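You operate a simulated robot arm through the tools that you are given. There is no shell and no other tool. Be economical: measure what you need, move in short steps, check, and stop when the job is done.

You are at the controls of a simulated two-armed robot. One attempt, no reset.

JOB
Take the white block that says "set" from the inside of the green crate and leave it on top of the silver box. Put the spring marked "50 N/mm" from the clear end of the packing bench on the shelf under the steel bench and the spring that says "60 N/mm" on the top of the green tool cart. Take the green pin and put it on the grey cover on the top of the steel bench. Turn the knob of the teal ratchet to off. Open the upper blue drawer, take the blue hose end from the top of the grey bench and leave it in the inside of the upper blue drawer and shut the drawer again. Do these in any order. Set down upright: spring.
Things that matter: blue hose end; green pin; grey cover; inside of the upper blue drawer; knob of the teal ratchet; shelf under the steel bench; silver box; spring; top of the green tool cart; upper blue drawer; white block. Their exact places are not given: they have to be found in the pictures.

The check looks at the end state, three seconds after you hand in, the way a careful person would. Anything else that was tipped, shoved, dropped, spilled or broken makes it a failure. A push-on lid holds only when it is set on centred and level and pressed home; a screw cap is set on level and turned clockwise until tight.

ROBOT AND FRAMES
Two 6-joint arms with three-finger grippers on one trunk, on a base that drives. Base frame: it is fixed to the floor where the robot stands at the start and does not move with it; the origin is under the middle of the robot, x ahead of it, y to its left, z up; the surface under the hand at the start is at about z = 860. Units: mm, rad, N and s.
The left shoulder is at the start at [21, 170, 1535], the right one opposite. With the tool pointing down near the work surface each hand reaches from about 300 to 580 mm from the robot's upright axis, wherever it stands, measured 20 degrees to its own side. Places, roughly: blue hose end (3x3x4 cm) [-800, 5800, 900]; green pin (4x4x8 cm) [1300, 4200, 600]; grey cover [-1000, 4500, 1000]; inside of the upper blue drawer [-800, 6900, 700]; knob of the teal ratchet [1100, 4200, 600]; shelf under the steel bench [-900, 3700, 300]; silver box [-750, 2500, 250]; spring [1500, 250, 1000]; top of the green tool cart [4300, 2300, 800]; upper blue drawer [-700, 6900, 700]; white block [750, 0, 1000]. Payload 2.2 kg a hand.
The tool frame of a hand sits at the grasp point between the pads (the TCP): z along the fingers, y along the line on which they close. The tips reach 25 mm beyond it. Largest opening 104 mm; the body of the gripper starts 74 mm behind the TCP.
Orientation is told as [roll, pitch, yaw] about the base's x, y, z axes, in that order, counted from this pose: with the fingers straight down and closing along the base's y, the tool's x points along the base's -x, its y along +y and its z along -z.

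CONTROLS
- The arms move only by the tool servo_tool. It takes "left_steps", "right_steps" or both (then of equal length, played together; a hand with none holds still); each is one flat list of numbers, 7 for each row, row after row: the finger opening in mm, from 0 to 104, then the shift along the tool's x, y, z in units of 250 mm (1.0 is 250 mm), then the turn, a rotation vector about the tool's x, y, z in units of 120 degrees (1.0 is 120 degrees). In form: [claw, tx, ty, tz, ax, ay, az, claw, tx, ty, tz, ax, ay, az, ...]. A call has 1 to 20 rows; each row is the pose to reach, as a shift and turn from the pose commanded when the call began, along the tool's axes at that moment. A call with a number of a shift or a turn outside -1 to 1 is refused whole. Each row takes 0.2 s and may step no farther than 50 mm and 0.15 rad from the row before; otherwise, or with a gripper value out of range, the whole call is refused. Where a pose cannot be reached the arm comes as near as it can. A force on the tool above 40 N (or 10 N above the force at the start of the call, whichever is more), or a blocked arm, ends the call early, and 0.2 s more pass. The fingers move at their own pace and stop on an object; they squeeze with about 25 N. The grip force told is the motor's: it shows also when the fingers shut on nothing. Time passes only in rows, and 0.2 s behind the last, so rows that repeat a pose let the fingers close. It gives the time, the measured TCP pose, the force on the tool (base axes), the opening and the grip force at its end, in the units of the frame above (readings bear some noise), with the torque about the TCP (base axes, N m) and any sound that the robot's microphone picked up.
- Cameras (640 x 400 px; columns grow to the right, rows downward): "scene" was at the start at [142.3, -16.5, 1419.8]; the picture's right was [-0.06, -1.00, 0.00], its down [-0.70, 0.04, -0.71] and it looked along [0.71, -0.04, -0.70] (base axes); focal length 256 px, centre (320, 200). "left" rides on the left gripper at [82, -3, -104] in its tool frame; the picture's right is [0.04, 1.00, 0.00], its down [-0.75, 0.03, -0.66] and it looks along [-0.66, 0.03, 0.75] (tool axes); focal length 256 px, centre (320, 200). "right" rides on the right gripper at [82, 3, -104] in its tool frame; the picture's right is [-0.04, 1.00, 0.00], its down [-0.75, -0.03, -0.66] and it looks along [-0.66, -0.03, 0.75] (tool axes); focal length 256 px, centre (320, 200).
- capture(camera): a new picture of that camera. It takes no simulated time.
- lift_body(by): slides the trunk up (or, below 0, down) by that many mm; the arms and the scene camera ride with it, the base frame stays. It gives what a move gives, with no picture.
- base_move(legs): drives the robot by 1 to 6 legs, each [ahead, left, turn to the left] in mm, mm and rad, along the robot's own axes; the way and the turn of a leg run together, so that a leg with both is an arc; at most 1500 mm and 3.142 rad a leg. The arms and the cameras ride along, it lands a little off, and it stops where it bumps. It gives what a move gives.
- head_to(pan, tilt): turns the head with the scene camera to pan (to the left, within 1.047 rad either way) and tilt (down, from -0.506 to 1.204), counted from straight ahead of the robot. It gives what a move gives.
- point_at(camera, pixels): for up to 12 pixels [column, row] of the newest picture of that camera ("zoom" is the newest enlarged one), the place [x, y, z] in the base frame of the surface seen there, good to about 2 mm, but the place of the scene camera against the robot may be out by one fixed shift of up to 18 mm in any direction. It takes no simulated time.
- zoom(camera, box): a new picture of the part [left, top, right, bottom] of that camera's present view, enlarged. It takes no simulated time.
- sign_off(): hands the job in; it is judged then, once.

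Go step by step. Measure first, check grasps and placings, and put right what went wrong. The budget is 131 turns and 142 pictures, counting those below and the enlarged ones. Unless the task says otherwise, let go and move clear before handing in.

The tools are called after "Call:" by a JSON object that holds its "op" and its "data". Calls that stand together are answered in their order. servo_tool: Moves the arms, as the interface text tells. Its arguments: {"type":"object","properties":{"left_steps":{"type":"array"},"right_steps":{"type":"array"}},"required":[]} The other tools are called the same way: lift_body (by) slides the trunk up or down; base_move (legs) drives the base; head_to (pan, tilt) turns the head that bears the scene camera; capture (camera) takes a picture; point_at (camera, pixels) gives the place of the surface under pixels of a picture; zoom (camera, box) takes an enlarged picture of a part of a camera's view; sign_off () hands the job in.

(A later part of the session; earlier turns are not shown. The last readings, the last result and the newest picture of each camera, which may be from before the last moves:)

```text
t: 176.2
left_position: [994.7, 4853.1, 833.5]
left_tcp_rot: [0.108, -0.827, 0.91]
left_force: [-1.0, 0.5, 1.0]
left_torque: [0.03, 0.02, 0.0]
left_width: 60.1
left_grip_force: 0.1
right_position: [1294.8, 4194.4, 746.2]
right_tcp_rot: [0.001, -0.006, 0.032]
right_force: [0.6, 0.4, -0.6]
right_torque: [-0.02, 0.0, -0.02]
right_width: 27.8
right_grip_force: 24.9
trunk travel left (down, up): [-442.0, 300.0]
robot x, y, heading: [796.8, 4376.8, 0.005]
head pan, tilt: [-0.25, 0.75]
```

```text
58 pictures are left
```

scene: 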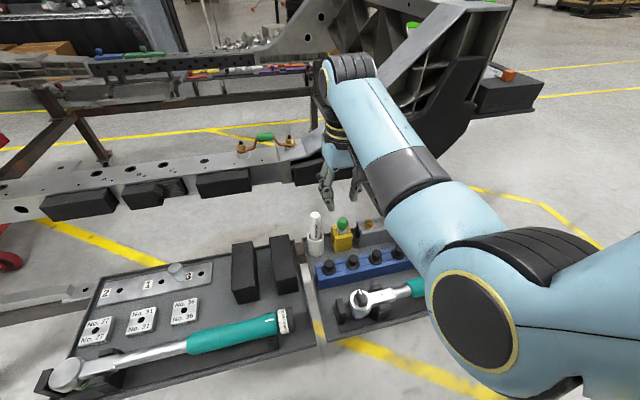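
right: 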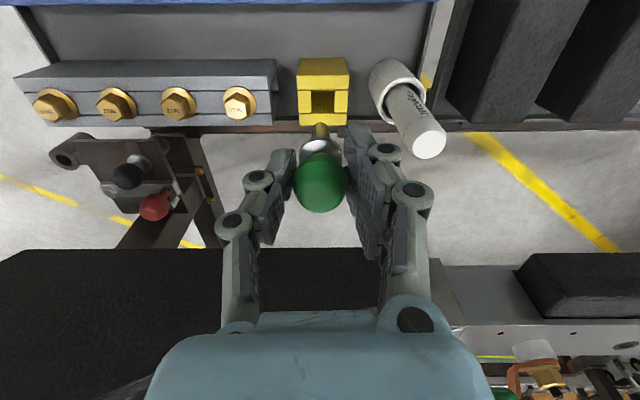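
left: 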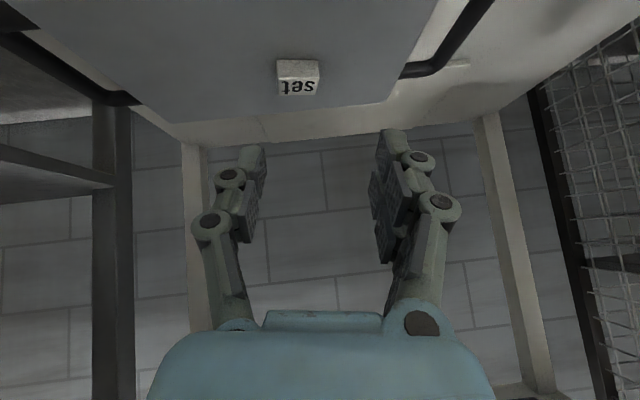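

The pin is out, held by its green cap. I raise the trunk, back off, turn round and look at the steel bench top for the grey cover.

Call:
{"op": "lift_body", "data": {"by": 290}}

Call:
{"op": "base_move", "data": {"legs": [[-600, 0, 0], [0, 0, 3.13]]}}

Call:
{"op": "head_to", "data": {"pan": 0.2, "tilt": 0.5}}

Call:
{"op": "capture", "data": {"camera": "scene"}}

```text
t: 179.2
left_position: [993.2, 4852.6, 1124.7]
left_tcp_rot: [0.108, -0.829, 0.907]
left_force: [0.2, -0.1, -0.4]
left_torque: [0.03, -0.04, 0.0]
left_width: 60.3
left_grip_force: 0.1
right_position: [1294.3, 4196.2, 1036.4]
right_tcp_rot: [0.001, -0.007, 0.03]
right_force: [0.3, -0.1, -0.1]
right_torque: [-0.02, 0.0, 0.03]
right_width: 27.9
right_grip_force: 25.0
trunk travel left (down, up): [-732.0, 10.0]
robot x, y, heading: [795.1, 4375.7, 0.002]
head pan, tilt: [-0.25, 0.75]
```

```text
t: 189.8
left_position: [-8.9, 3903.7, 1124.4]
left_tcp_rot: [0.108, -0.828, -2.254]
left_force: [0.0, 0.8, -0.9]
left_torque: [-0.01, 0.01, -0.02]
left_width: 60.0
left_grip_force: 0.1
right_position: [-295.9, 4566.8, 1036.4]
right_tcp_rot: [0.002, -0.006, -3.134]
right_force: [-0.4, 0.2, -1.3]
right_torque: [0.02, -0.01, -0.02]
right_width: 27.7
right_grip_force: 24.9
trunk travel left (down, up): [-732.0, 10.0]
robot x, y, heading: [196.3, 4373.7, 3.124]
head pan, tilt: [-0.25, 0.75]
```

```text
t: 190.8
left_position: [-11.0, 3903.0, 1124.1]
left_tcp_rot: [0.107, -0.826, -2.255]
left_force: [0.2, 0.3, 0.2]
left_torque: [-0.01, 0.03, 0.0]
left_width: 59.7
left_grip_force: 0.0
right_position: [-295.4, 4567.2, 1036.3]
right_tcp_rot: [0.001, -0.008, -3.134]
right_force: [0.1, 0.0, 0.2]
right_torque: [-0.02, 0.01, -0.04]
right_width: 27.5
right_grip_force: 25.0
trunk travel left (down, up): [-732.0, 10.0]
robot x, y, heading: [197.1, 4372.1, 3.12]
head pan, tilt: [0.201, 0.499]
```

```text
57 pictures are left
```

scene: 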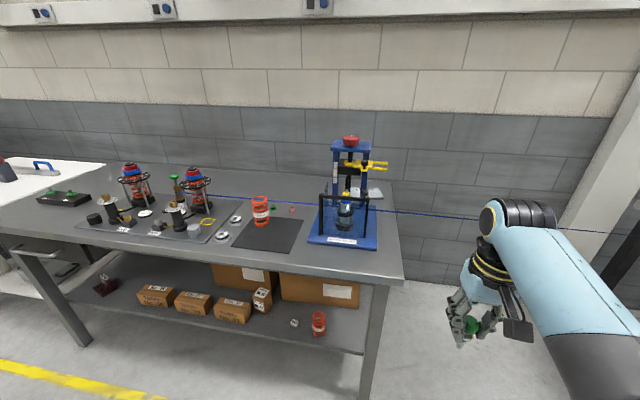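

Call:
{"op": "zoom", "data": {"camera": "scene", "box": [220, 120, 420, 270]}}

Call:
{"op": "point_at", "data": {"camera": "scene", "pixels": [[372, 192], [360, 190], [270, 233], [240, 245], [340, 240], [375, 235], [395, 240], [260, 205], [340, 205], [400, 270]]}}

```text
2.67 times, centred on (320, 195) of scene
```

zoom: 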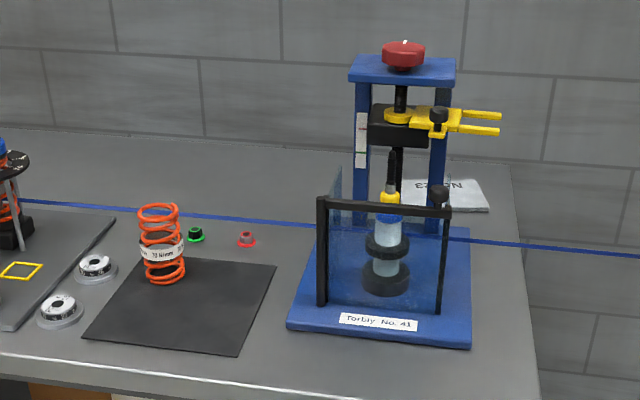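

```text
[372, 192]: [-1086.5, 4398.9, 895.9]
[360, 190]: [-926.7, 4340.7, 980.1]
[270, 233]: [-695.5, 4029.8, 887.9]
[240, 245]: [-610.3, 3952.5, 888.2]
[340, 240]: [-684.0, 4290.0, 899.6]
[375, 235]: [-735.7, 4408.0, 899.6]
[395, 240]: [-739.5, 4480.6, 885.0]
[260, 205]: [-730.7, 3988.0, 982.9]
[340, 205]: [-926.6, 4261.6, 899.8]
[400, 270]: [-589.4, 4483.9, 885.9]
```

A light-grey folded piece with lettering lies behind the blue press at (372,192) → (−1086,4399,896), matching the hint. I look closer, and measure the blue line crossing.

Call:
{"op": "zoom", "data": {"camera": "scene", "box": [340, 160, 420, 220]}}

Call:
{"op": "point_at", "data": {"camera": "scene", "pixels": [[450, 215], [400, 211], [365, 196], [381, 196], [376, 187], [383, 199], [368, 199], [350, 140], [356, 228], [395, 190], [395, 160]]}}

```text
6.67 times, centred on (380, 190) of scene
```

zoom: 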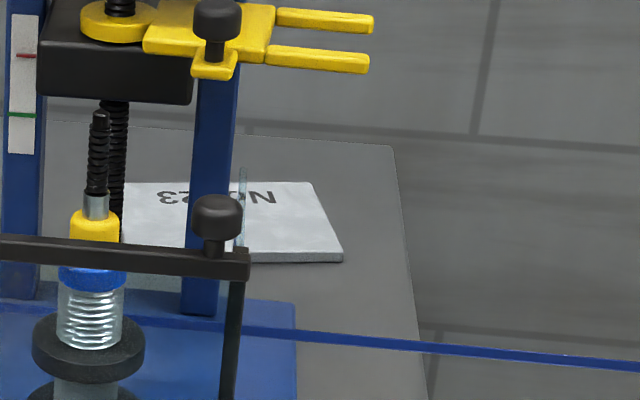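

```text
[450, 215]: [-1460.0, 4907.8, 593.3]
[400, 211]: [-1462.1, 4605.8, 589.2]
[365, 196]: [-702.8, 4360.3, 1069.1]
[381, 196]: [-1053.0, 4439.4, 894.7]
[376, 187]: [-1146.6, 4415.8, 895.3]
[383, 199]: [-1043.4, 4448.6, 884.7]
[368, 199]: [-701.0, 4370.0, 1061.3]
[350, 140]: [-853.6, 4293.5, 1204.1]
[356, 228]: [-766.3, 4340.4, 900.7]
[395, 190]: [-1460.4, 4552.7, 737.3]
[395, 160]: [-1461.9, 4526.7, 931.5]
```

The grey cover sits behind the press, near the bench's +y end; it's reachable only from the end side. I drive to beyond the bench end, facing diagonally to it, hand kept clear of the press.

Call:
{"op": "base_move", "data": {"legs": [[0, -580, 0], [0, 0, 1.123], [396, -782, 0]]}}

Call:
{"op": "head_to", "data": {"pan": -0.2, "tilt": 0.6}}

Call:
{"op": "capture", "data": {"camera": "scene"}}

Call:
{"op": "capture", "data": {"camera": "right"}}

```text
t: 201.1
left_position: [-342.1, 4569.0, 1125.7]
left_tcp_rot: [0.108, -0.827, -1.147]
left_force: [0.0, 0.9, -1.5]
left_torque: [-0.04, -0.01, -0.02]
left_width: 60.2
left_grip_force: 0.1
right_position: [-1063.9, 4608.1, 1036.3]
right_tcp_rot: [0.001, -0.007, -2.027]
right_force: [-0.7, 0.6, -1.2]
right_torque: [-0.01, 0.0, 0.0]
right_width: 27.3
right_grip_force: 25.1
trunk travel left (down, up): [-732.0, 10.0]
robot x, y, heading: [-672.4, 4965.9, -2.053]
head pan, tilt: [0.201, 0.499]
```

```text
t: 202.0
left_position: [-340.1, 4568.5, 1124.1]
left_tcp_rot: [0.108, -0.827, -1.15]
left_force: [0.9, -0.7, 0.1]
left_torque: [0.02, 0.01, -0.01]
left_width: 59.7
left_grip_force: 0.1
right_position: [-1061.3, 4608.2, 1035.8]
right_tcp_rot: [0.001, -0.007, -2.024]
right_force: [-0.6, 0.3, -0.1]
right_torque: [0.0, -0.02, -0.04]
right_width: 27.5
right_grip_force: 24.9
trunk travel left (down, up): [-732.0, 10.0]
robot x, y, heading: [-667.5, 4961.4, -2.054]
head pan, tilt: [-0.201, 0.6]
```

```text
54 pictures are left
```

scene: 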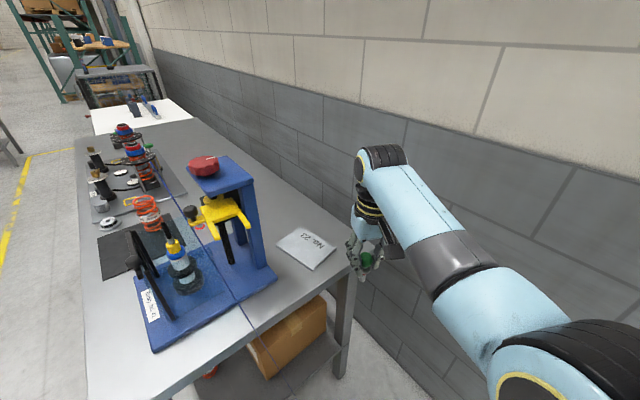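

```text
53 pictures are left
```

right: 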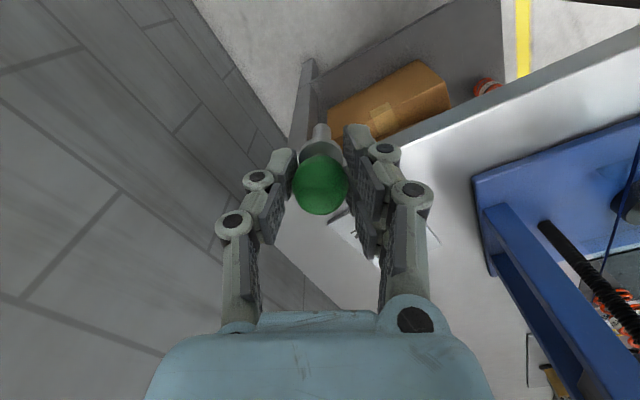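

The grey cover ("No. 23") is clearly seen at (305,248). I measure its corners and drive 170 mm nearer.

Call:
{"op": "point_at", "data": {"camera": "scene", "pixels": [[305, 248], [280, 243], [300, 230], [332, 248], [312, 267], [345, 262], [243, 215], [215, 225]]}}

Call:
{"op": "base_move", "data": {"legs": [[115, 55, 0]]}}

Call:
{"op": "capture", "data": {"camera": "right"}}

Call:
{"op": "capture", "data": {"camera": "scene"}}

```text
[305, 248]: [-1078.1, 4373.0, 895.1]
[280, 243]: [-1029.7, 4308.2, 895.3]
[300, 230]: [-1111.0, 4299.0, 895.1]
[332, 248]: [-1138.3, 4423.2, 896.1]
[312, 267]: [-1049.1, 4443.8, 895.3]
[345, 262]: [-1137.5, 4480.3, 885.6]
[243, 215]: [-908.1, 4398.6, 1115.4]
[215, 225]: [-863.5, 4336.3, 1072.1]
```

```text
t: 203.2
left_position: [-345.8, 4439.1, 1123.3]
left_tcp_rot: [0.108, -0.826, -1.146]
left_force: [-0.2, 0.4, 0.1]
left_torque: [0.0, 0.01, 0.03]
left_width: 60.1
left_grip_force: 0.0
right_position: [-1068.2, 4481.1, 1036.3]
right_tcp_rot: [0.001, -0.005, -2.027]
right_force: [0.5, 0.3, 0.0]
right_torque: [-0.01, -0.01, 0.0]
right_width: 27.0
right_grip_force: 24.4
trunk travel left (down, up): [-732.0, 10.0]
robot x, y, heading: [-675.2, 4839.0, -2.054]
head pan, tilt: [-0.201, 0.6]
```

```text
52 pictures are left
```

right: 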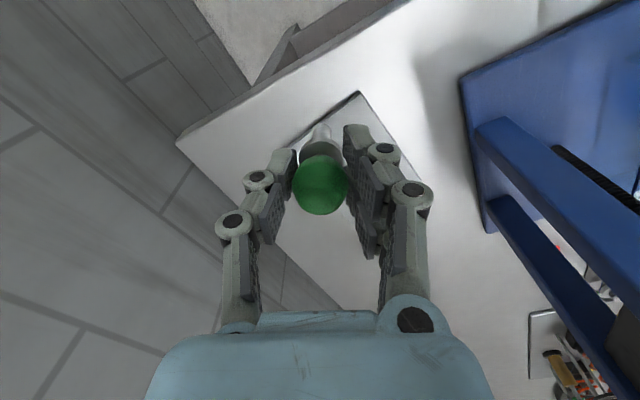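

```text
51 pictures are left
```

scene: 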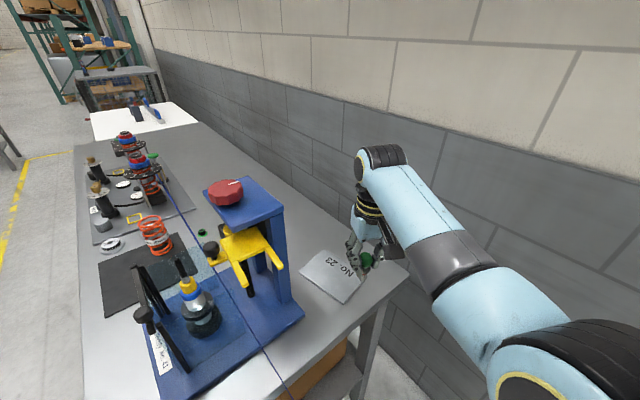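

I come 76 mm closer, then place over the cover's centre (−1085,4372).

Call:
{"op": "base_move", "data": {"legs": [[76, 6, 0]]}}

Call:
{"op": "zoom", "data": {"camera": "right", "box": [220, 80, 440, 260]}}

Call:
{"op": "point_at", "data": {"camera": "zoom", "pixels": [[410, 60], [200, 60], [340, 60], [320, 120]]}}

```text
t: 204.3
left_position: [-376.2, 4368.7, 1123.1]
left_tcp_rot: [0.111, -0.825, -1.146]
left_force: [-0.7, -0.9, 0.0]
left_torque: [0.02, 0.01, 0.04]
left_width: 60.1
left_grip_force: 0.0
right_position: [-1098.4, 4409.4, 1036.2]
right_tcp_rot: [0.003, -0.005, -2.024]
right_force: [-1.2, -1.4, -0.7]
right_torque: [0.04, 0.0, -0.02]
right_width: 27.1
right_grip_force: 24.7
trunk travel left (down, up): [-732.0, 10.0]
robot x, y, heading: [-707.4, 4763.2, -2.054]
head pan, tilt: [-0.201, 0.6]
```

```text
2.22 times, centred on (330, 170) of right
```

zoom: 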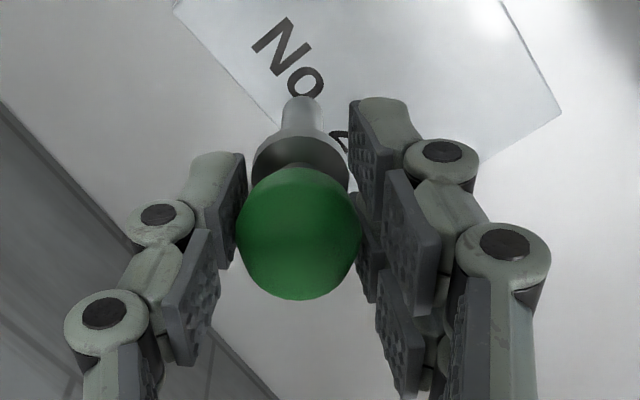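

```text
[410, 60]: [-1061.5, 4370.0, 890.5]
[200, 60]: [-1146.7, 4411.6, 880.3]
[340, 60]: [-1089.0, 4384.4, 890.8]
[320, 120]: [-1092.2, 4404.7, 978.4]
```

The pin's foot is about 66 mm below TCP; the cover top is z≈891. I move over the centre and down 70 mm.

Call:
{"op": "servo_tool", "data": {"right_steps": [0, -0.06, 0.06, 0, 0, 0, 0, 0, -0.112, 0.117, 0.03, 0, 0, 0, 0, -0.112, 0.117, 0.15, 0, 0, 0, 0, -0.112, 0.117, 0.27, 0, 0, 0, 0, -0.112, 0.117, 0.27, 0, 0, 0]}}

Call:
{"op": "capture", "data": {"camera": "right"}}

Call:
{"op": "zoom", "data": {"camera": "scene", "box": [260, 180, 440, 320]}}

```text
t: 205.5
left_position: [-374.9, 4370.3, 1125.5]
left_tcp_rot: [0.11, -0.828, -1.148]
left_force: [-0.5, -0.1, 0.7]
left_torque: [0.0, -0.03, -0.01]
left_width: 60.0
left_grip_force: 0.1
right_position: [-1083.9, 4371.5, 967.4]
right_tcp_rot: [0.001, -0.006, -2.023]
right_force: [-0.5, 0.0, -1.0]
right_torque: [0.01, 0.0, -0.06]
right_width: 27.2
right_grip_force: 24.5
trunk travel left (down, up): [-732.0, 10.0]
robot x, y, heading: [-702.4, 4764.5, -2.051]
head pan, tilt: [-0.201, 0.6]
```

```text
49 pictures are left
```

right: 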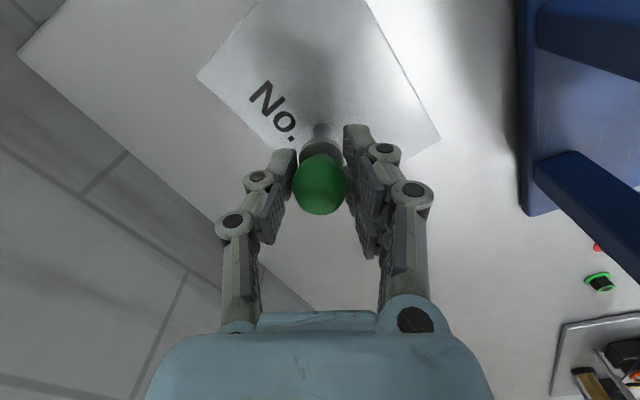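

```text
2.86 times, centred on (350, 250) of scene
```

zoom: 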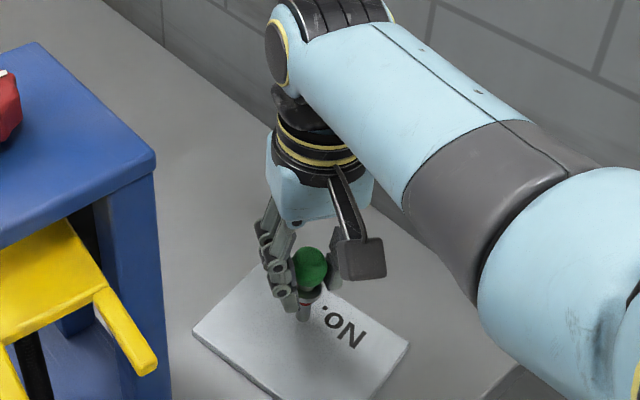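

The pin is over the cover. I lower in small steps till contact.

Call:
{"op": "servo_tool", "data": {"right_steps": [0, 0, 0, 0.012, 0, 0, 0, 0, 0, 0, 0.022, 0, 0, 0, 0, 0, 0, 0.032, 0, 0, 0, 0, 0, 0, 0.042, 0, 0, 0, 0, 0, 0, 0.042, 0, 0, 0]}}

```text
t: 206.7
left_position: [-375.3, 4370.5, 1123.5]
left_tcp_rot: [0.106, -0.827, -1.147]
left_force: [-0.1, 0.7, -0.4]
left_torque: [-0.02, 0.0, 0.01]
left_width: 60.4
left_grip_force: 0.2
right_position: [-1083.3, 4369.8, 960.4]
right_tcp_rot: [0.003, -0.007, -2.025]
right_force: [-0.6, -3.1, 10.5]
right_torque: [-0.17, 0.14, -0.01]
right_width: 26.6
right_grip_force: 25.1
trunk travel left (down, up): [-732.0, 10.0]
robot x, y, heading: [-705.1, 4763.7, -2.052]
head pan, tilt: [-0.201, 0.6]
```

Contact at 960 (10 N). I relieve, open, and rise straight.

Call:
{"op": "servo_tool", "data": {"right_steps": [0, 0, 0, -0.009, 0, 0, 0, 0, 0, 0, -0.009, 0, 0, 0, 34, 0, 0, -0.009, 0, 0, 0, 44, 0, 0, -0.009, 0, 0, 0, 54, 0, 0, -0.009, 0, 0, 0, 54, 0, 0, -0.08, 0, 0, 0, 54, 0, 0, -0.2, 0, 0, 0, 54, 0, 0, -0.32, 0, 0, 0]}}

Call:
{"op": "capture", "data": {"camera": "right"}}

Call:
{"op": "zoom", "data": {"camera": "scene", "box": [260, 180, 440, 320]}}

```text
t: 208.5
left_position: [-374.6, 4370.8, 1123.9]
left_tcp_rot: [0.107, -0.828, -1.147]
left_force: [0.1, -0.9, -0.5]
left_torque: [0.0, -0.02, -0.04]
left_width: 59.8
left_grip_force: 0.0
right_position: [-1083.4, 4372.2, 1038.2]
right_tcp_rot: [0.001, -0.005, -2.025]
right_force: [-0.1, -0.1, 0.6]
right_torque: [0.01, 0.01, 0.01]
right_width: 54.0
right_grip_force: 0.2
trunk travel left (down, up): [-732.0, 10.0]
robot x, y, heading: [-705.8, 4768.9, -2.053]
head pan, tilt: [-0.201, 0.6]
```

```text
47 pictures are left
```

right: 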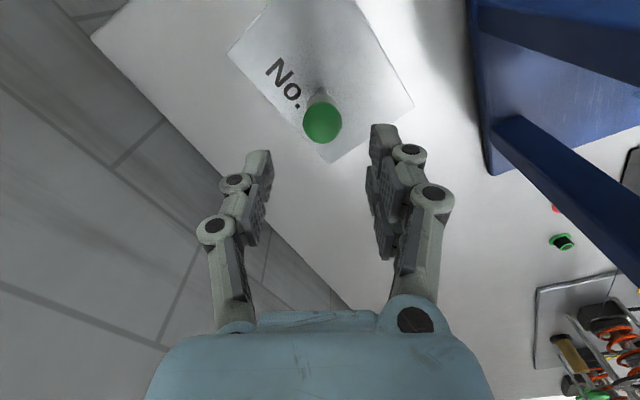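

```text
2.86 times, centred on (350, 250) of scene
```

zoom: 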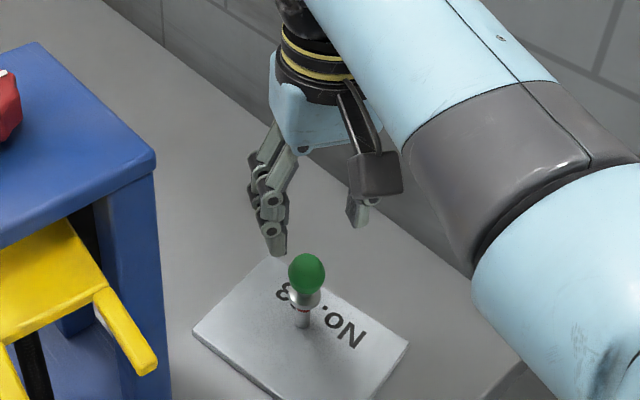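

The pin stands on the cover. I back away and drive toward the grey bench, then look at it.

Call:
{"op": "base_move", "data": {"legs": [[-400, 0, 0], [0, 450, 0], [0, 0, -1.088], [0, -1150, 0]]}}

Call:
{"op": "head_to", "data": {"pan": -0.35, "tilt": 0.5}}

Call:
{"op": "capture", "data": {"camera": "scene"}}

```text
t: 221.6
left_position: [-309.4, 5593.1, 1123.6]
left_tcp_rot: [0.108, -0.827, -2.245]
left_force: [0.5, 0.9, 0.2]
left_torque: [-0.01, 0.02, 0.0]
left_width: 60.0
left_grip_force: 0.1
right_position: [-629.8, 6223.5, 1039.4]
right_tcp_rot: [0.002, -0.006, -3.122]
right_force: [-0.3, 0.2, 0.1]
right_torque: [0.02, 0.01, 0.01]
right_width: 54.1
right_grip_force: 0.0
trunk travel left (down, up): [-732.0, 10.0]
robot x, y, heading: [-106.1, 6066.4, 3.134]
head pan, tilt: [-0.201, 0.6]
```

```text
t: 222.2
left_position: [-308.9, 5593.1, 1123.5]
left_tcp_rot: [0.108, -0.827, -2.245]
left_force: [0.1, -0.1, -0.2]
left_torque: [0.0, 0.0, -0.01]
left_width: 59.9
left_grip_force: 0.1
right_position: [-630.7, 6224.1, 1039.0]
right_tcp_rot: [0.001, -0.005, -3.123]
right_force: [0.2, 0.3, 0.1]
right_torque: [0.01, 0.02, 0.04]
right_width: 54.1
right_grip_force: 0.0
trunk travel left (down, up): [-732.0, 10.0]
robot x, y, heading: [-107.8, 6067.8, 3.132]
head pan, tilt: [-0.351, 0.499]
```

```text
45 pictures are left
```

scene: 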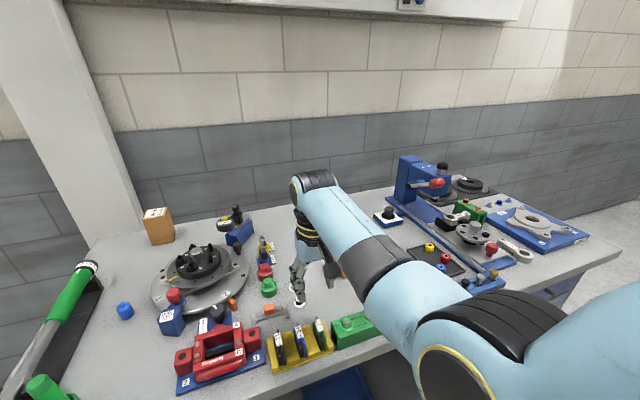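

The bench is full; a small blue object at (124,310) is near the hint (−800,5800). I zoom and measure.

Call:
{"op": "zoom", "data": {"camera": "scene", "box": [80, 260, 200, 350]}}

Call:
{"op": "point_at", "data": {"camera": "scene", "pixels": [[124, 310], [124, 304], [124, 325], [170, 325], [60, 310], [150, 290], [172, 345], [90, 345], [570, 270], [240, 230]]}}

Call:
{"op": "head_to", "data": {"pan": -0.9, "tilt": 0.6}}

Call:
{"op": "capture", "data": {"camera": "scene"}}

```text
4.44 times, centred on (140, 305) of scene
```

zoom: 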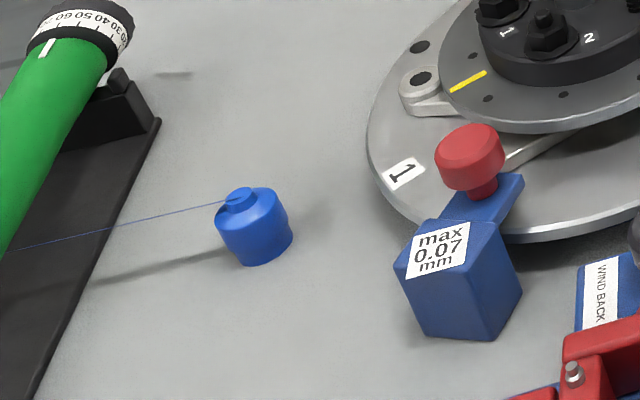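

```text
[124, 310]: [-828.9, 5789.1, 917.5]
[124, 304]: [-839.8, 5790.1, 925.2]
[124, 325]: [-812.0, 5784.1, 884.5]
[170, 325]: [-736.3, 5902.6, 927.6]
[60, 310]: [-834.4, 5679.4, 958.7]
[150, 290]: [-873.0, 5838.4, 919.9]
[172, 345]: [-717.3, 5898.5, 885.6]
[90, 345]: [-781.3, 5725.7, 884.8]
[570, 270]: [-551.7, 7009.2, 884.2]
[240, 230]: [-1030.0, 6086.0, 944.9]
```

```text
t: 223.2
left_position: [-310.3, 5592.8, 1123.5]
left_tcp_rot: [0.107, -0.829, -2.243]
left_force: [-0.3, 0.7, 0.7]
left_torque: [0.02, -0.02, 0.0]
left_width: 60.1
left_grip_force: 0.1
right_position: [-629.2, 6224.7, 1038.6]
right_tcp_rot: [0.003, -0.006, -3.124]
right_force: [0.2, -0.8, 0.4]
right_torque: [0.01, -0.02, -0.02]
right_width: 54.1
right_grip_force: 0.1
trunk travel left (down, up): [-732.0, 10.0]
robot x, y, heading: [-110.2, 6062.7, 3.13]
head pan, tilt: [-0.901, 0.6]
```

```text
43 pictures are left
```

scene: 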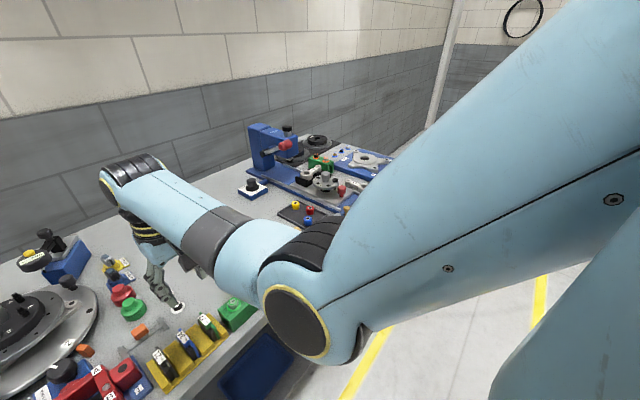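

The blue hose end stands at (−840,5790), 885–925, tethered by a thin blue line. First the drawer: I back off and drive to face it.

Call:
{"op": "base_move", "data": {"legs": [[-260, 0, 0], [0, -700, 0]]}}

Call:
{"op": "head_to", "data": {"pan": -0.1, "tilt": 0.75}}

Call:
{"op": "capture", "data": {"camera": "scene"}}

```text
t: 228.5
left_position: [-43.5, 6286.9, 1124.3]
left_tcp_rot: [0.108, -0.828, -2.244]
left_force: [-0.6, 0.2, 0.2]
left_torque: [0.0, -0.02, 0.01]
left_width: 60.0
left_grip_force: 0.0
right_position: [-363.7, 6919.0, 1039.6]
right_tcp_rot: [0.003, -0.006, -3.122]
right_force: [-0.2, -0.9, -0.1]
right_torque: [-0.02, 0.03, 0.04]
right_width: 54.2
right_grip_force: 0.1
trunk travel left (down, up): [-732.0, 10.0]
robot x, y, heading: [159.4, 6755.0, 3.132]
head pan, tilt: [-0.901, 0.6]
```

```text
t: 229.6
left_position: [-43.7, 6287.5, 1124.6]
left_tcp_rot: [0.109, -0.828, -2.245]
left_force: [0.8, -0.7, 0.5]
left_torque: [0.02, 0.0, -0.02]
left_width: 59.7
left_grip_force: 0.1
right_position: [-363.5, 6918.3, 1038.9]
right_tcp_rot: [0.001, -0.006, -3.122]
right_force: [0.4, -0.5, 0.0]
right_torque: [0.0, -0.01, -0.02]
right_width: 54.0
right_grip_force: 0.0
trunk travel left (down, up): [-732.0, 10.0]
robot x, y, heading: [157.9, 6760.2, 3.135]
head pan, tilt: [-0.099, 0.75]
```

```text
42 pictures are left
```

scene: 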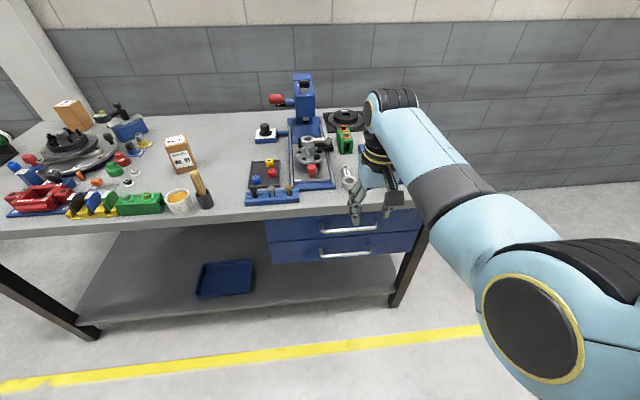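

Two blue drawers with bar handles at (348,229) and (345,253). I measure the upper one.

Call:
{"op": "point_at", "data": {"camera": "scene", "pixels": [[348, 228], [322, 228], [375, 227], [348, 232], [300, 230], [410, 222], [345, 253], [280, 225], [300, 205], [400, 207]]}}

Call:
{"op": "zoom", "data": {"camera": "scene", "box": [250, 180, 440, 280]}}

```text
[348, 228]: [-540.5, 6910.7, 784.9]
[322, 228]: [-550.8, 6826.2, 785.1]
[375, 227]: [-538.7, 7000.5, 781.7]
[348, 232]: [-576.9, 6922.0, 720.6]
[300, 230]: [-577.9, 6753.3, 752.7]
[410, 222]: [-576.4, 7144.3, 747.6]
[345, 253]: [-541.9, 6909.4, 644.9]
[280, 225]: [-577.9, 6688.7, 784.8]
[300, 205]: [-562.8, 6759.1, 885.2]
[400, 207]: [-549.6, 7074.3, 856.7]
```

```text
3.37 times, centred on (345, 230) of scene
```

zoom: 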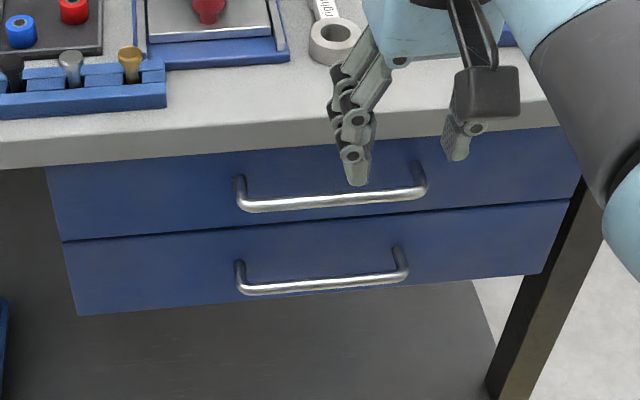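

Handle: bar at x≈−543, z≈783 (y 6826–7000), drawer face x −577, bench edge x −550. I'll use a 45° hand rolled 90° so the fingers straddle the bar. First tilt and lower the trunk.

Call:
{"op": "servo_tool", "data": {"right_steps": [54, 0, 0, 0, 0, -0.064, 0, 54, 0, 0, 0, 0, -0.128, 0, 54, 0, 0, 0, 0, -0.192, 0, 54, 0, 0, 0, 0, -0.256, 0, 54, 0, 0, 0, 0, -0.32, 0, 54, 0, 0, 0, 0, -0.38, 0]}}

Call:
{"op": "lift_body", "data": {"by": -200}}

Call:
{"op": "servo_tool", "data": {"right_steps": [54, 0, 0, 0, 0, 0, -0.068, 54, 0, 0, 0, 0, 0, -0.136, 54, 0, 0, 0, 0, 0, -0.204, 54, 0, 0, 0, 0, 0, -0.272, 54, 0, 0, 0, 0, 0, -0.34, 54, 0, 0, 0, 0, 0, -0.408, 54, 0, 0, 0, 0, 0, -0.476, 54, 0, 0, 0, 0, 0, -0.544, 54, 0, 0, 0, 0, 0, -0.612, 54, 0, 0, 0, 0, 0, -0.68, 54, 0, 0, 0, 0, 0, -0.75]}}

Call:
{"op": "capture", "data": {"camera": "right"}}

Call:
{"op": "capture", "data": {"camera": "scene"}}

```text
t: 231.2
left_position: [-43.9, 6286.2, 1124.0]
left_tcp_rot: [0.109, -0.826, -2.245]
left_force: [-1.0, -0.8, -0.4]
left_torque: [0.0, -0.03, 0.01]
left_width: 60.1
left_grip_force: 0.2
right_position: [-372.9, 6944.1, 1043.6]
right_tcp_rot: [-0.074, -0.82, -3.069]
right_force: [0.4, 0.3, 0.4]
right_torque: [0.01, -0.01, 0.0]
right_width: 53.9
right_grip_force: 0.1
trunk travel left (down, up): [-732.0, 10.0]
robot x, y, heading: [156.4, 6760.6, 3.132]
head pan, tilt: [-0.099, 0.75]
stopped in row 6 (right hand): the arm was blocked; the commanded pose is now the measured one
```

```text
t: 233.4
left_position: [-43.0, 6287.1, 923.3]
left_tcp_rot: [0.108, -0.826, -2.243]
left_force: [0.3, -0.2, -0.2]
left_torque: [0.02, -0.01, 0.02]
left_width: 60.1
left_grip_force: 0.1
right_position: [-370.4, 6944.2, 843.4]
right_tcp_rot: [-0.078, -0.816, -3.07]
right_force: [0.0, 0.1, 0.9]
right_torque: [0.0, 0.0, 0.03]
right_width: 53.9
right_grip_force: 0.1
trunk travel left (down, up): [-532.0, 210.0]
robot x, y, heading: [159.0, 6760.9, 3.133]
head pan, tilt: [-0.099, 0.75]
```

```text
t: 235.8
left_position: [-42.8, 6287.1, 924.6]
left_tcp_rot: [0.108, -0.829, -2.244]
left_force: [-0.7, -0.5, -0.5]
left_torque: [0.03, -0.01, 0.02]
left_width: 59.9
left_grip_force: 0.0
right_position: [-372.2, 6945.2, 842.9]
right_tcp_rot: [-0.821, 0.053, -1.551]
right_force: [-0.2, -0.1, 0.4]
right_torque: [-0.02, -0.01, -0.05]
right_width: 54.1
right_grip_force: 0.1
trunk travel left (down, up): [-532.0, 210.0]
robot x, y, heading: [158.0, 6759.4, 3.135]
head pan, tilt: [-0.099, 0.75]
```

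```text
40 pictures are left
```

right: 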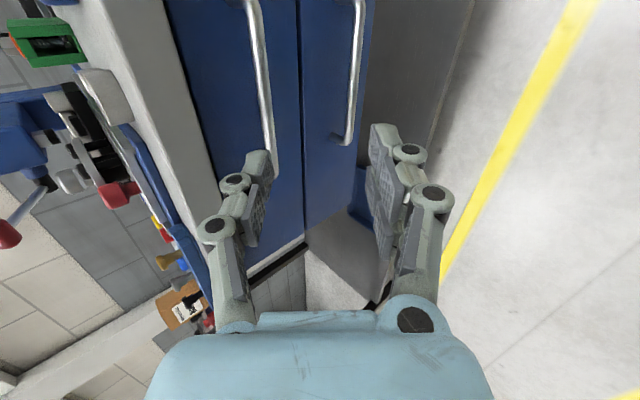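

```text
39 pictures are left
```

scene: 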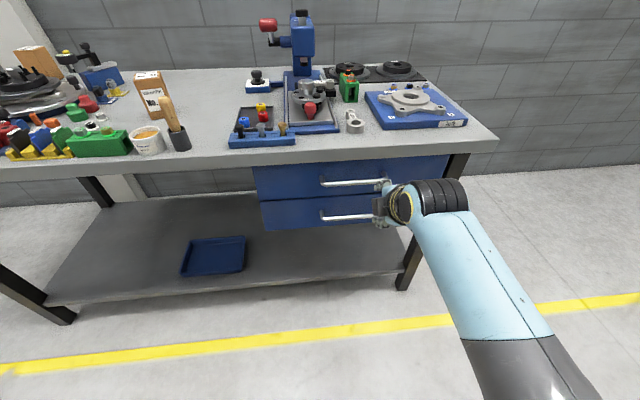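

The right camera sees the upper handle (bar from (252,0) to (268,150)). I measure points on the bar.

Call:
{"op": "point_at", "data": {"camera": "right", "pixels": [[253, 20], [257, 60], [262, 100], [267, 140], [350, 60], [230, 60], [285, 60], [190, 60], [170, 20]]}}

```text
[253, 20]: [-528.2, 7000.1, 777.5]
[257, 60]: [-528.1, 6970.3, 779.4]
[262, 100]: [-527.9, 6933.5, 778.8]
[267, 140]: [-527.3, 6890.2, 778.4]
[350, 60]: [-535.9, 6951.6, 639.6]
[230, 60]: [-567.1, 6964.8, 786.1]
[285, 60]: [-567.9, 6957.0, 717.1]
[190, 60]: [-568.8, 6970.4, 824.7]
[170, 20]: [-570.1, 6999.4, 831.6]
```

Bar centre ≈(−534, y, 777), face x −568. I drive ahead 100 mm and move the hand so the bar lies ~14 mm beyond TCP with a 32 mm opening.

Call:
{"op": "base_move", "data": {"legs": [[100, 0, 0]]}}

Call:
{"op": "servo_tool", "data": {"right_steps": [32, -0.05, 0.01, 0.03, 0, 0, 0, 32, -0.108, 0.019, 0.08, 0, 0, 0, 32, -0.108, 0.019, 0.17, 0, 0, 0, 32, -0.108, 0.019, 0.22, 0, 0, 0, 32, -0.108, 0.019, 0.22, 0, 0, 0]}}

Call:
{"op": "capture", "data": {"camera": "right"}}

Call:
{"op": "zoom", "data": {"camera": "scene", "box": [280, 160, 460, 280]}}

```text
t: 237.0
left_position: [-144.9, 6287.8, 923.2]
left_tcp_rot: [0.108, -0.826, -2.247]
left_force: [-0.4, 0.6, -0.4]
left_torque: [-0.01, -0.02, 0.04]
left_width: 60.1
left_grip_force: 0.1
right_position: [-471.4, 6946.7, 842.6]
right_tcp_rot: [-0.817, 0.053, -1.552]
right_force: [-0.3, 0.1, -0.1]
right_torque: [0.0, -0.02, 0.03]
right_width: 54.1
right_grip_force: 0.2
trunk travel left (down, up): [-532.0, 210.0]
robot x, y, heading: [58.7, 6758.0, 3.135]
head pan, tilt: [-0.099, 0.75]
```

```text
t: 238.2
left_position: [-142.9, 6287.3, 924.2]
left_tcp_rot: [0.109, -0.827, -2.244]
left_force: [-0.3, -0.5, -0.2]
left_torque: [-0.01, 0.0, 0.03]
left_width: 60.2
left_grip_force: 0.0
right_position: [-501.2, 6934.4, 793.1]
right_tcp_rot: [-0.806, 0.076, -1.556]
right_force: [0.8, -0.1, -0.8]
right_torque: [-0.04, -0.01, -0.02]
right_width: 31.9
right_grip_force: 0.0
trunk travel left (down, up): [-532.0, 210.0]
robot x, y, heading: [59.3, 6757.9, 3.132]
head pan, tilt: [-0.099, 0.75]
```

```text
38 pictures are left
```

right: 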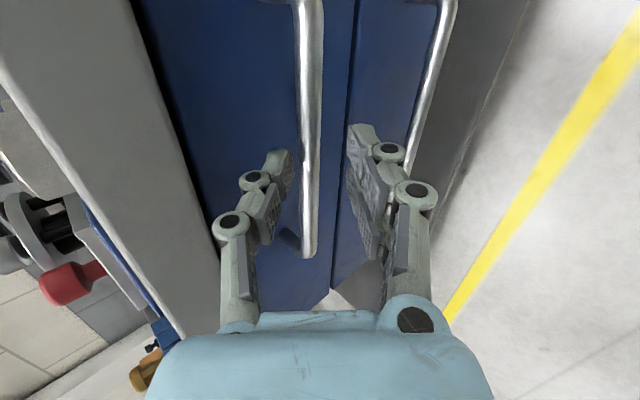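

```text
3.33 times, centred on (370, 220) of scene
```

zoom: 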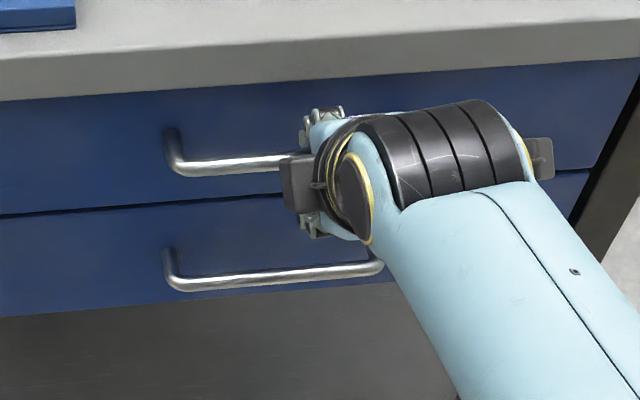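

The bar is 11 mm off-centre toward the upper finger and 35 mm ahead. I correct, advance 22 mm, and close.

Call:
{"op": "servo_tool", "data": {"right_steps": [34, 0, -0.045, 0, 0, 0, 0, 34, 0, -0.045, 0.045, 0, 0, 0, 34, 0, -0.045, 0.088, 0, 0, 0, 34, 0, -0.045, 0.088, 0, 0, 0, 0, 0, -0.045, 0.088, 0, 0, 0, 0, 0, -0.045, 0.088, 0, 0, 0, 0, 0, -0.045, 0.088, 0, 0, 0]}}

Call:
{"op": "capture", "data": {"camera": "right"}}

```text
t: 239.5
left_position: [-144.0, 6288.1, 925.0]
left_tcp_rot: [0.109, -0.828, -2.247]
left_force: [0.4, -0.5, -0.2]
left_torque: [-0.03, 0.03, 0.0]
left_width: 59.9
left_grip_force: 0.0
right_position: [-524.3, 6930.4, 780.2]
right_tcp_rot: [-0.789, 0.065, -1.558]
right_force: [1.9, -4.7, -5.4]
right_torque: [-0.84, -0.05, -0.5]
right_width: 12.8
right_grip_force: 24.7
trunk travel left (down, up): [-532.0, 210.0]
robot x, y, heading: [60.4, 6761.9, 3.138]
head pan, tilt: [-0.099, 0.75]
stopped in row 6 (right hand): the force on the tool passed its limit at 45 N (the readings are from after the stop); the commanded pose is now the measured one
```

```text
36 pictures are left
```

right: 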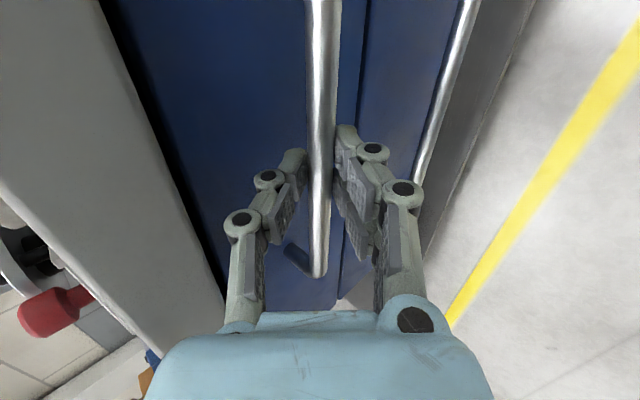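

The bar is gripped (12.8 mm). I pull the drawer by driving back 250 mm.

Call:
{"op": "base_move", "data": {"legs": [[-250, 0, 0]]}}

Call:
{"op": "capture", "data": {"camera": "scene"}}

```text
t: 241.3
left_position: [104.2, 6287.1, 924.6]
left_tcp_rot: [0.109, -0.827, -2.247]
left_force: [0.7, 1.2, 0.7]
left_torque: [-0.03, 0.03, 0.0]
left_width: 59.9
left_grip_force: 0.0
right_position: [-273.9, 6929.9, 782.4]
right_tcp_rot: [-0.79, 0.065, -1.56]
right_force: [-0.2, 6.2, -12.0]
right_torque: [-0.66, -0.07, -1.32]
right_width: 12.4
right_grip_force: 39.2
trunk travel left (down, up): [-532.0, 210.0]
robot x, y, heading: [309.0, 6756.0, 3.127]
head pan, tilt: [-0.099, 0.75]
```

```text
35 pictures are left
```

scene: 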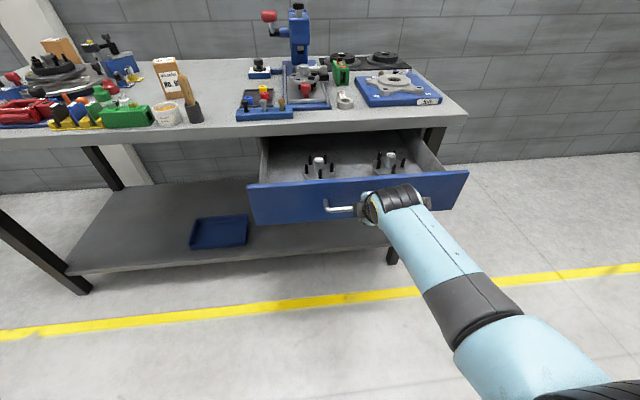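

The drawer is open 250 mm; two fixtures stand inside at (318,167) and (390,162). I let go, withdraw and measure the inside.

Call:
{"op": "servo_tool", "data": {"right_steps": [20, 0, 0, 0, 0, 0, 0, 40, 0, 0, 0, 0, 0, 0, 40, 0, 0, 0, 0, 0, 0, 40, 0, 0, -0.1, 0, 0, 0, 40, 0, 0, -0.25, 0, 0, 0, 40, 0, 0, -0.35, 0, 0, 0]}}

Call:
{"op": "zoom", "data": {"camera": "scene", "box": [240, 120, 480, 240]}}

Call:
{"op": "point_at", "data": {"camera": "scene", "pixels": [[280, 175], [355, 170], [350, 155], [420, 170], [318, 165], [390, 160], [318, 178], [260, 187], [460, 173], [350, 180], [280, 160], [350, 145]]}}

```text
t: 242.9
left_position: [104.5, 6285.8, 923.3]
left_tcp_rot: [0.108, -0.828, -2.248]
left_force: [0.0, 0.6, 0.5]
left_torque: [-0.02, 0.0, -0.04]
left_width: 60.2
left_grip_force: 0.0
right_position: [-218.6, 6958.8, 849.3]
right_tcp_rot: [-0.807, 0.133, -1.56]
right_force: [-0.1, 0.5, 0.2]
right_torque: [-0.03, 0.03, 0.0]
right_width: 40.1
right_grip_force: 0.0
trunk travel left (down, up): [-532.0, 210.0]
robot x, y, heading: [308.7, 6756.7, 3.124]
head pan, tilt: [-0.099, 0.75]
stopped in row 6 (right hand): the arm was blocked; the commanded pose is now the measured one
```

```text
2.67 times, centred on (360, 180) of scene
```

zoom: 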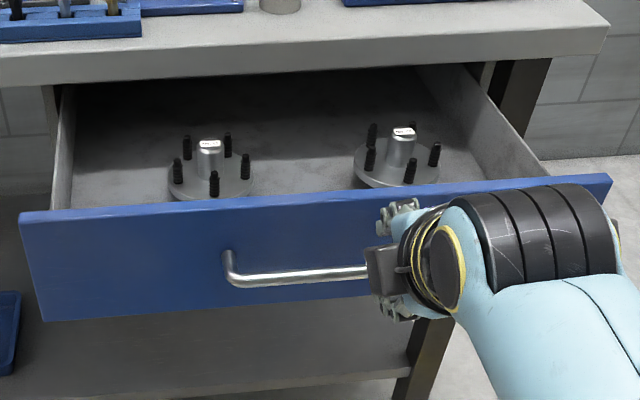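

```text
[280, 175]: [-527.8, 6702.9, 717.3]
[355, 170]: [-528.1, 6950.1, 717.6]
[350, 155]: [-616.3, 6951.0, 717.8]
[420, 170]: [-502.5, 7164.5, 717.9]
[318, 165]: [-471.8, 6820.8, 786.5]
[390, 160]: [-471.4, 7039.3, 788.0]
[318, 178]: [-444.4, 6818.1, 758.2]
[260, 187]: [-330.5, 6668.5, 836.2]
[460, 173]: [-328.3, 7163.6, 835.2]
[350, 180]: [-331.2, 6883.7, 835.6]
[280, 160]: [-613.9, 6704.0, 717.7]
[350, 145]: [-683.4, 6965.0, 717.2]
```

Drawer floor z≈717, hubs at (−472,6820) and (−472,7039); free spot about (−435,6930). I back off, restore the right hand to point down, raise the trunk and go to the hose end.

Call:
{"op": "base_move", "data": {"legs": [[-150, 0, 0]]}}

Call:
{"op": "servo_tool", "data": {"right_steps": [60, 0, 0, 0, 0, 0, 0.068, 60, 0, 0, 0, 0, 0, 0.136, 60, 0, 0, 0, 0, 0, 0.204, 60, 0, 0, 0, 0, 0, 0.272, 60, 0, 0, 0, 0, 0, 0.34, 60, 0, 0, 0, 0, 0, 0.408, 60, 0, 0, 0, 0, 0, 0.476, 60, 0, 0, 0, 0, 0, 0.544, 60, 0, 0, 0, 0, 0, 0.612, 60, 0, 0, 0, 0, 0, 0.68, 60, 0, 0, 0, 0, 0, 0.75]}}

Call:
{"op": "servo_tool", "data": {"right_steps": [60, 0, 0, 0, -0.01, 0.064, 0, 60, 0, 0, 0, -0.02, 0.128, 0, 60, 0, 0, 0, -0.03, 0.192, 0, 60, 0, 0, 0, -0.04, 0.256, 0, 60, 0, 0, 0, -0.05, 0.32, 0, 60, 0, 0, 0, -0.05, 0.385, 0]}}

Call:
{"op": "lift_body", "data": {"by": 200}}

```text
t: 244.3
left_position: [254.5, 6283.1, 925.3]
left_tcp_rot: [0.106, -0.826, -2.243]
left_force: [0.7, -0.6, 0.1]
left_torque: [0.01, 0.01, -0.03]
left_width: 60.1
left_grip_force: 0.2
right_position: [-67.2, 6956.9, 849.5]
right_tcp_rot: [-0.809, 0.134, -1.561]
right_force: [0.1, 0.2, 0.0]
right_torque: [0.0, 0.04, 0.01]
right_width: 40.2
right_grip_force: 0.1
trunk travel left (down, up): [-532.0, 210.0]
robot x, y, heading: [457.4, 6754.5, 3.131]
head pan, tilt: [-0.099, 0.75]
```

```text
t: 246.7
left_position: [255.7, 6284.1, 923.8]
left_tcp_rot: [0.108, -0.828, -2.247]
left_force: [-0.6, 0.4, -0.1]
left_torque: [0.02, -0.03, -0.02]
left_width: 59.9
left_grip_force: 0.1
right_position: [-69.6, 6957.5, 848.4]
right_tcp_rot: [-0.188, -0.799, -2.999]
right_force: [0.0, -0.1, 0.4]
right_torque: [0.0, 0.0, -0.01]
right_width: 60.3
right_grip_force: 0.1
trunk travel left (down, up): [-532.0, 210.0]
robot x, y, heading: [455.8, 6758.1, 3.13]
head pan, tilt: [-0.099, 0.75]
```

```text
t: 248.1
left_position: [253.2, 6284.1, 923.3]
left_tcp_rot: [0.107, -0.828, -2.246]
left_force: [0.0, -0.4, 0.2]
left_torque: [0.02, -0.02, 0.02]
left_width: 60.2
left_grip_force: 0.0
right_position: [-70.4, 6955.8, 848.5]
right_tcp_rot: [-0.038, 0.007, -3.092]
right_force: [0.2, 0.1, -0.1]
right_torque: [0.0, -0.02, 0.0]
right_width: 59.9
right_grip_force: 0.1
trunk travel left (down, up): [-532.0, 210.0]
robot x, y, heading: [455.5, 6758.2, 3.131]
head pan, tilt: [-0.099, 0.75]
```

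```text
t: 250.3
left_position: [254.9, 6283.4, 1124.2]
left_tcp_rot: [0.109, -0.827, -2.246]
left_force: [0.3, 0.6, -1.5]
left_torque: [0.0, 0.01, -0.01]
left_width: 60.3
left_grip_force: 0.1
right_position: [-69.1, 6957.4, 1046.9]
right_tcp_rot: [-0.038, 0.005, -3.091]
right_force: [-0.5, 0.1, -0.1]
right_torque: [-0.01, -0.02, -0.02]
right_width: 60.1
right_grip_force: 0.1
trunk travel left (down, up): [-732.0, 10.0]
robot x, y, heading: [453.9, 6754.7, 3.13]
head pan, tilt: [-0.099, 0.75]
```

Hand is down again at z 1047. I drive to the hose end.

Call:
{"op": "base_move", "data": {"legs": [[0, 1165, 0], [640, 0, 0]]}}

Call:
{"op": "capture", "data": {"camera": "right"}}

Call:
{"op": "head_to", "data": {"pan": -0.2, "tilt": 0.75}}

Call:
{"op": "capture", "data": {"camera": "scene"}}

```text
t: 259.4
left_position: [-396.9, 5116.3, 1124.7]
left_tcp_rot: [0.11, -0.828, -2.253]
left_force: [0.1, 0.0, 0.2]
left_torque: [-0.02, 0.01, -0.02]
left_width: 60.2
left_grip_force: 0.1
right_position: [-717.0, 5791.6, 1049.0]
right_tcp_rot: [-0.039, 0.004, -3.098]
right_force: [-1.2, 0.2, -0.6]
right_torque: [0.01, 0.0, -0.03]
right_width: 60.0
right_grip_force: 0.1
trunk travel left (down, up): [-732.0, 10.0]
robot x, y, heading: [-192.5, 5587.6, 3.124]
head pan, tilt: [-0.099, 0.75]
```

```text
33 pictures are left
```

right: 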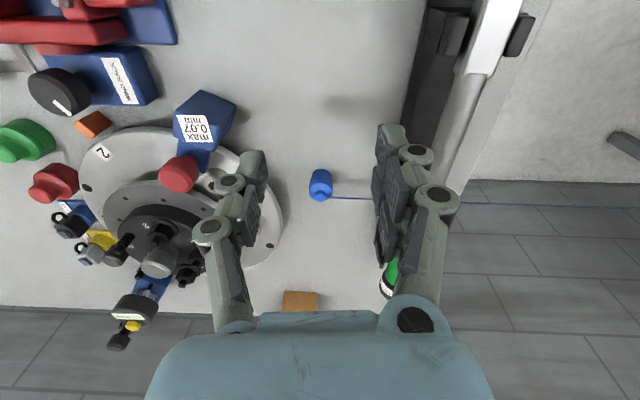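

```text
t: 260.1
left_position: [-396.7, 5115.4, 1123.9]
left_tcp_rot: [0.109, -0.827, -2.25]
left_force: [-0.6, -0.7, -0.5]
left_torque: [-0.03, 0.01, 0.0]
left_width: 60.0
left_grip_force: 0.1
right_position: [-717.4, 5791.7, 1049.0]
right_tcp_rot: [-0.038, 0.005, -3.098]
right_force: [0.2, 0.2, 0.8]
right_torque: [-0.04, 0.0, -0.01]
right_width: 59.9
right_grip_force: 0.0
trunk travel left (down, up): [-732.0, 10.0]
robot x, y, heading: [-189.7, 5588.5, 3.122]
head pan, tilt: [-0.201, 0.75]
```

```text
32 pictures are left
```

scene: 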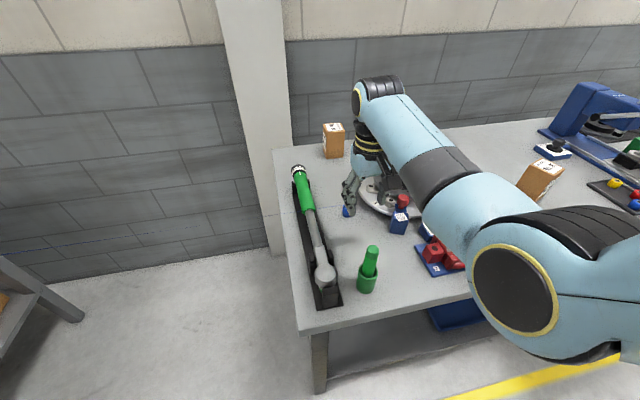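

Call:
{"op": "zoom", "data": {"camera": "right", "box": [260, 130, 400, 230]}}

Call:
{"op": "point_at", "data": {"camera": "right", "pixels": [[321, 176], [312, 185], [329, 185], [320, 195], [320, 188], [283, 215], [262, 180], [300, 230], [400, 120]]}}

```text
4.00 times, centred on (330, 180) of right
```

zoom: 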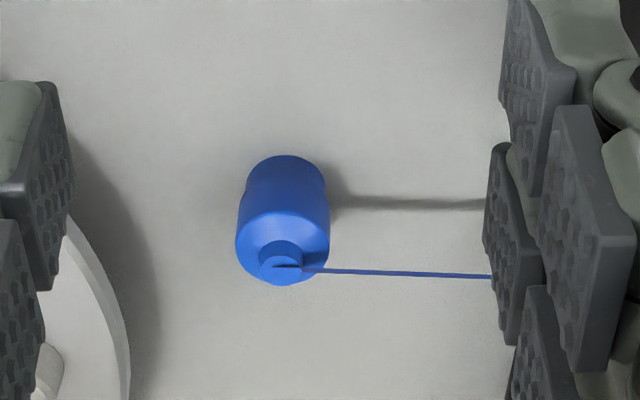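

```text
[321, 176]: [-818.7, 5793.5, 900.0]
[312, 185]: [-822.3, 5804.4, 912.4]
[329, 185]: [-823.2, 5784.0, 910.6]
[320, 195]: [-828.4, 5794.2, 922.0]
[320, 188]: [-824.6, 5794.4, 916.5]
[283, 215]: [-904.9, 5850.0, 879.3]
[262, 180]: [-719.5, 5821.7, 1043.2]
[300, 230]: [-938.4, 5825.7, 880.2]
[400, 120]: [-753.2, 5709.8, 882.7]
```

Hose end centre ≈(−831,5794), z 880–922. I drive ahead 110 mm and then position by the reading.

Call:
{"op": "base_move", "data": {"legs": [[110, 0, 0]]}}

```text
t: 261.3
left_position: [-507.7, 5118.6, 1124.8]
left_tcp_rot: [0.107, -0.825, -2.25]
left_force: [-0.6, -0.2, -0.3]
left_torque: [0.0, -0.01, -0.01]
left_width: 59.9
left_grip_force: 0.1
right_position: [-826.9, 5793.4, 1048.8]
right_tcp_rot: [-0.038, 0.005, -3.097]
right_force: [1.2, 0.0, -0.2]
right_torque: [0.0, 0.01, -0.01]
right_width: 60.2
right_grip_force: 0.0
trunk travel left (down, up): [-732.0, 10.0]
robot x, y, heading: [-300.5, 5586.0, 3.128]
head pan, tilt: [-0.201, 0.75]
```

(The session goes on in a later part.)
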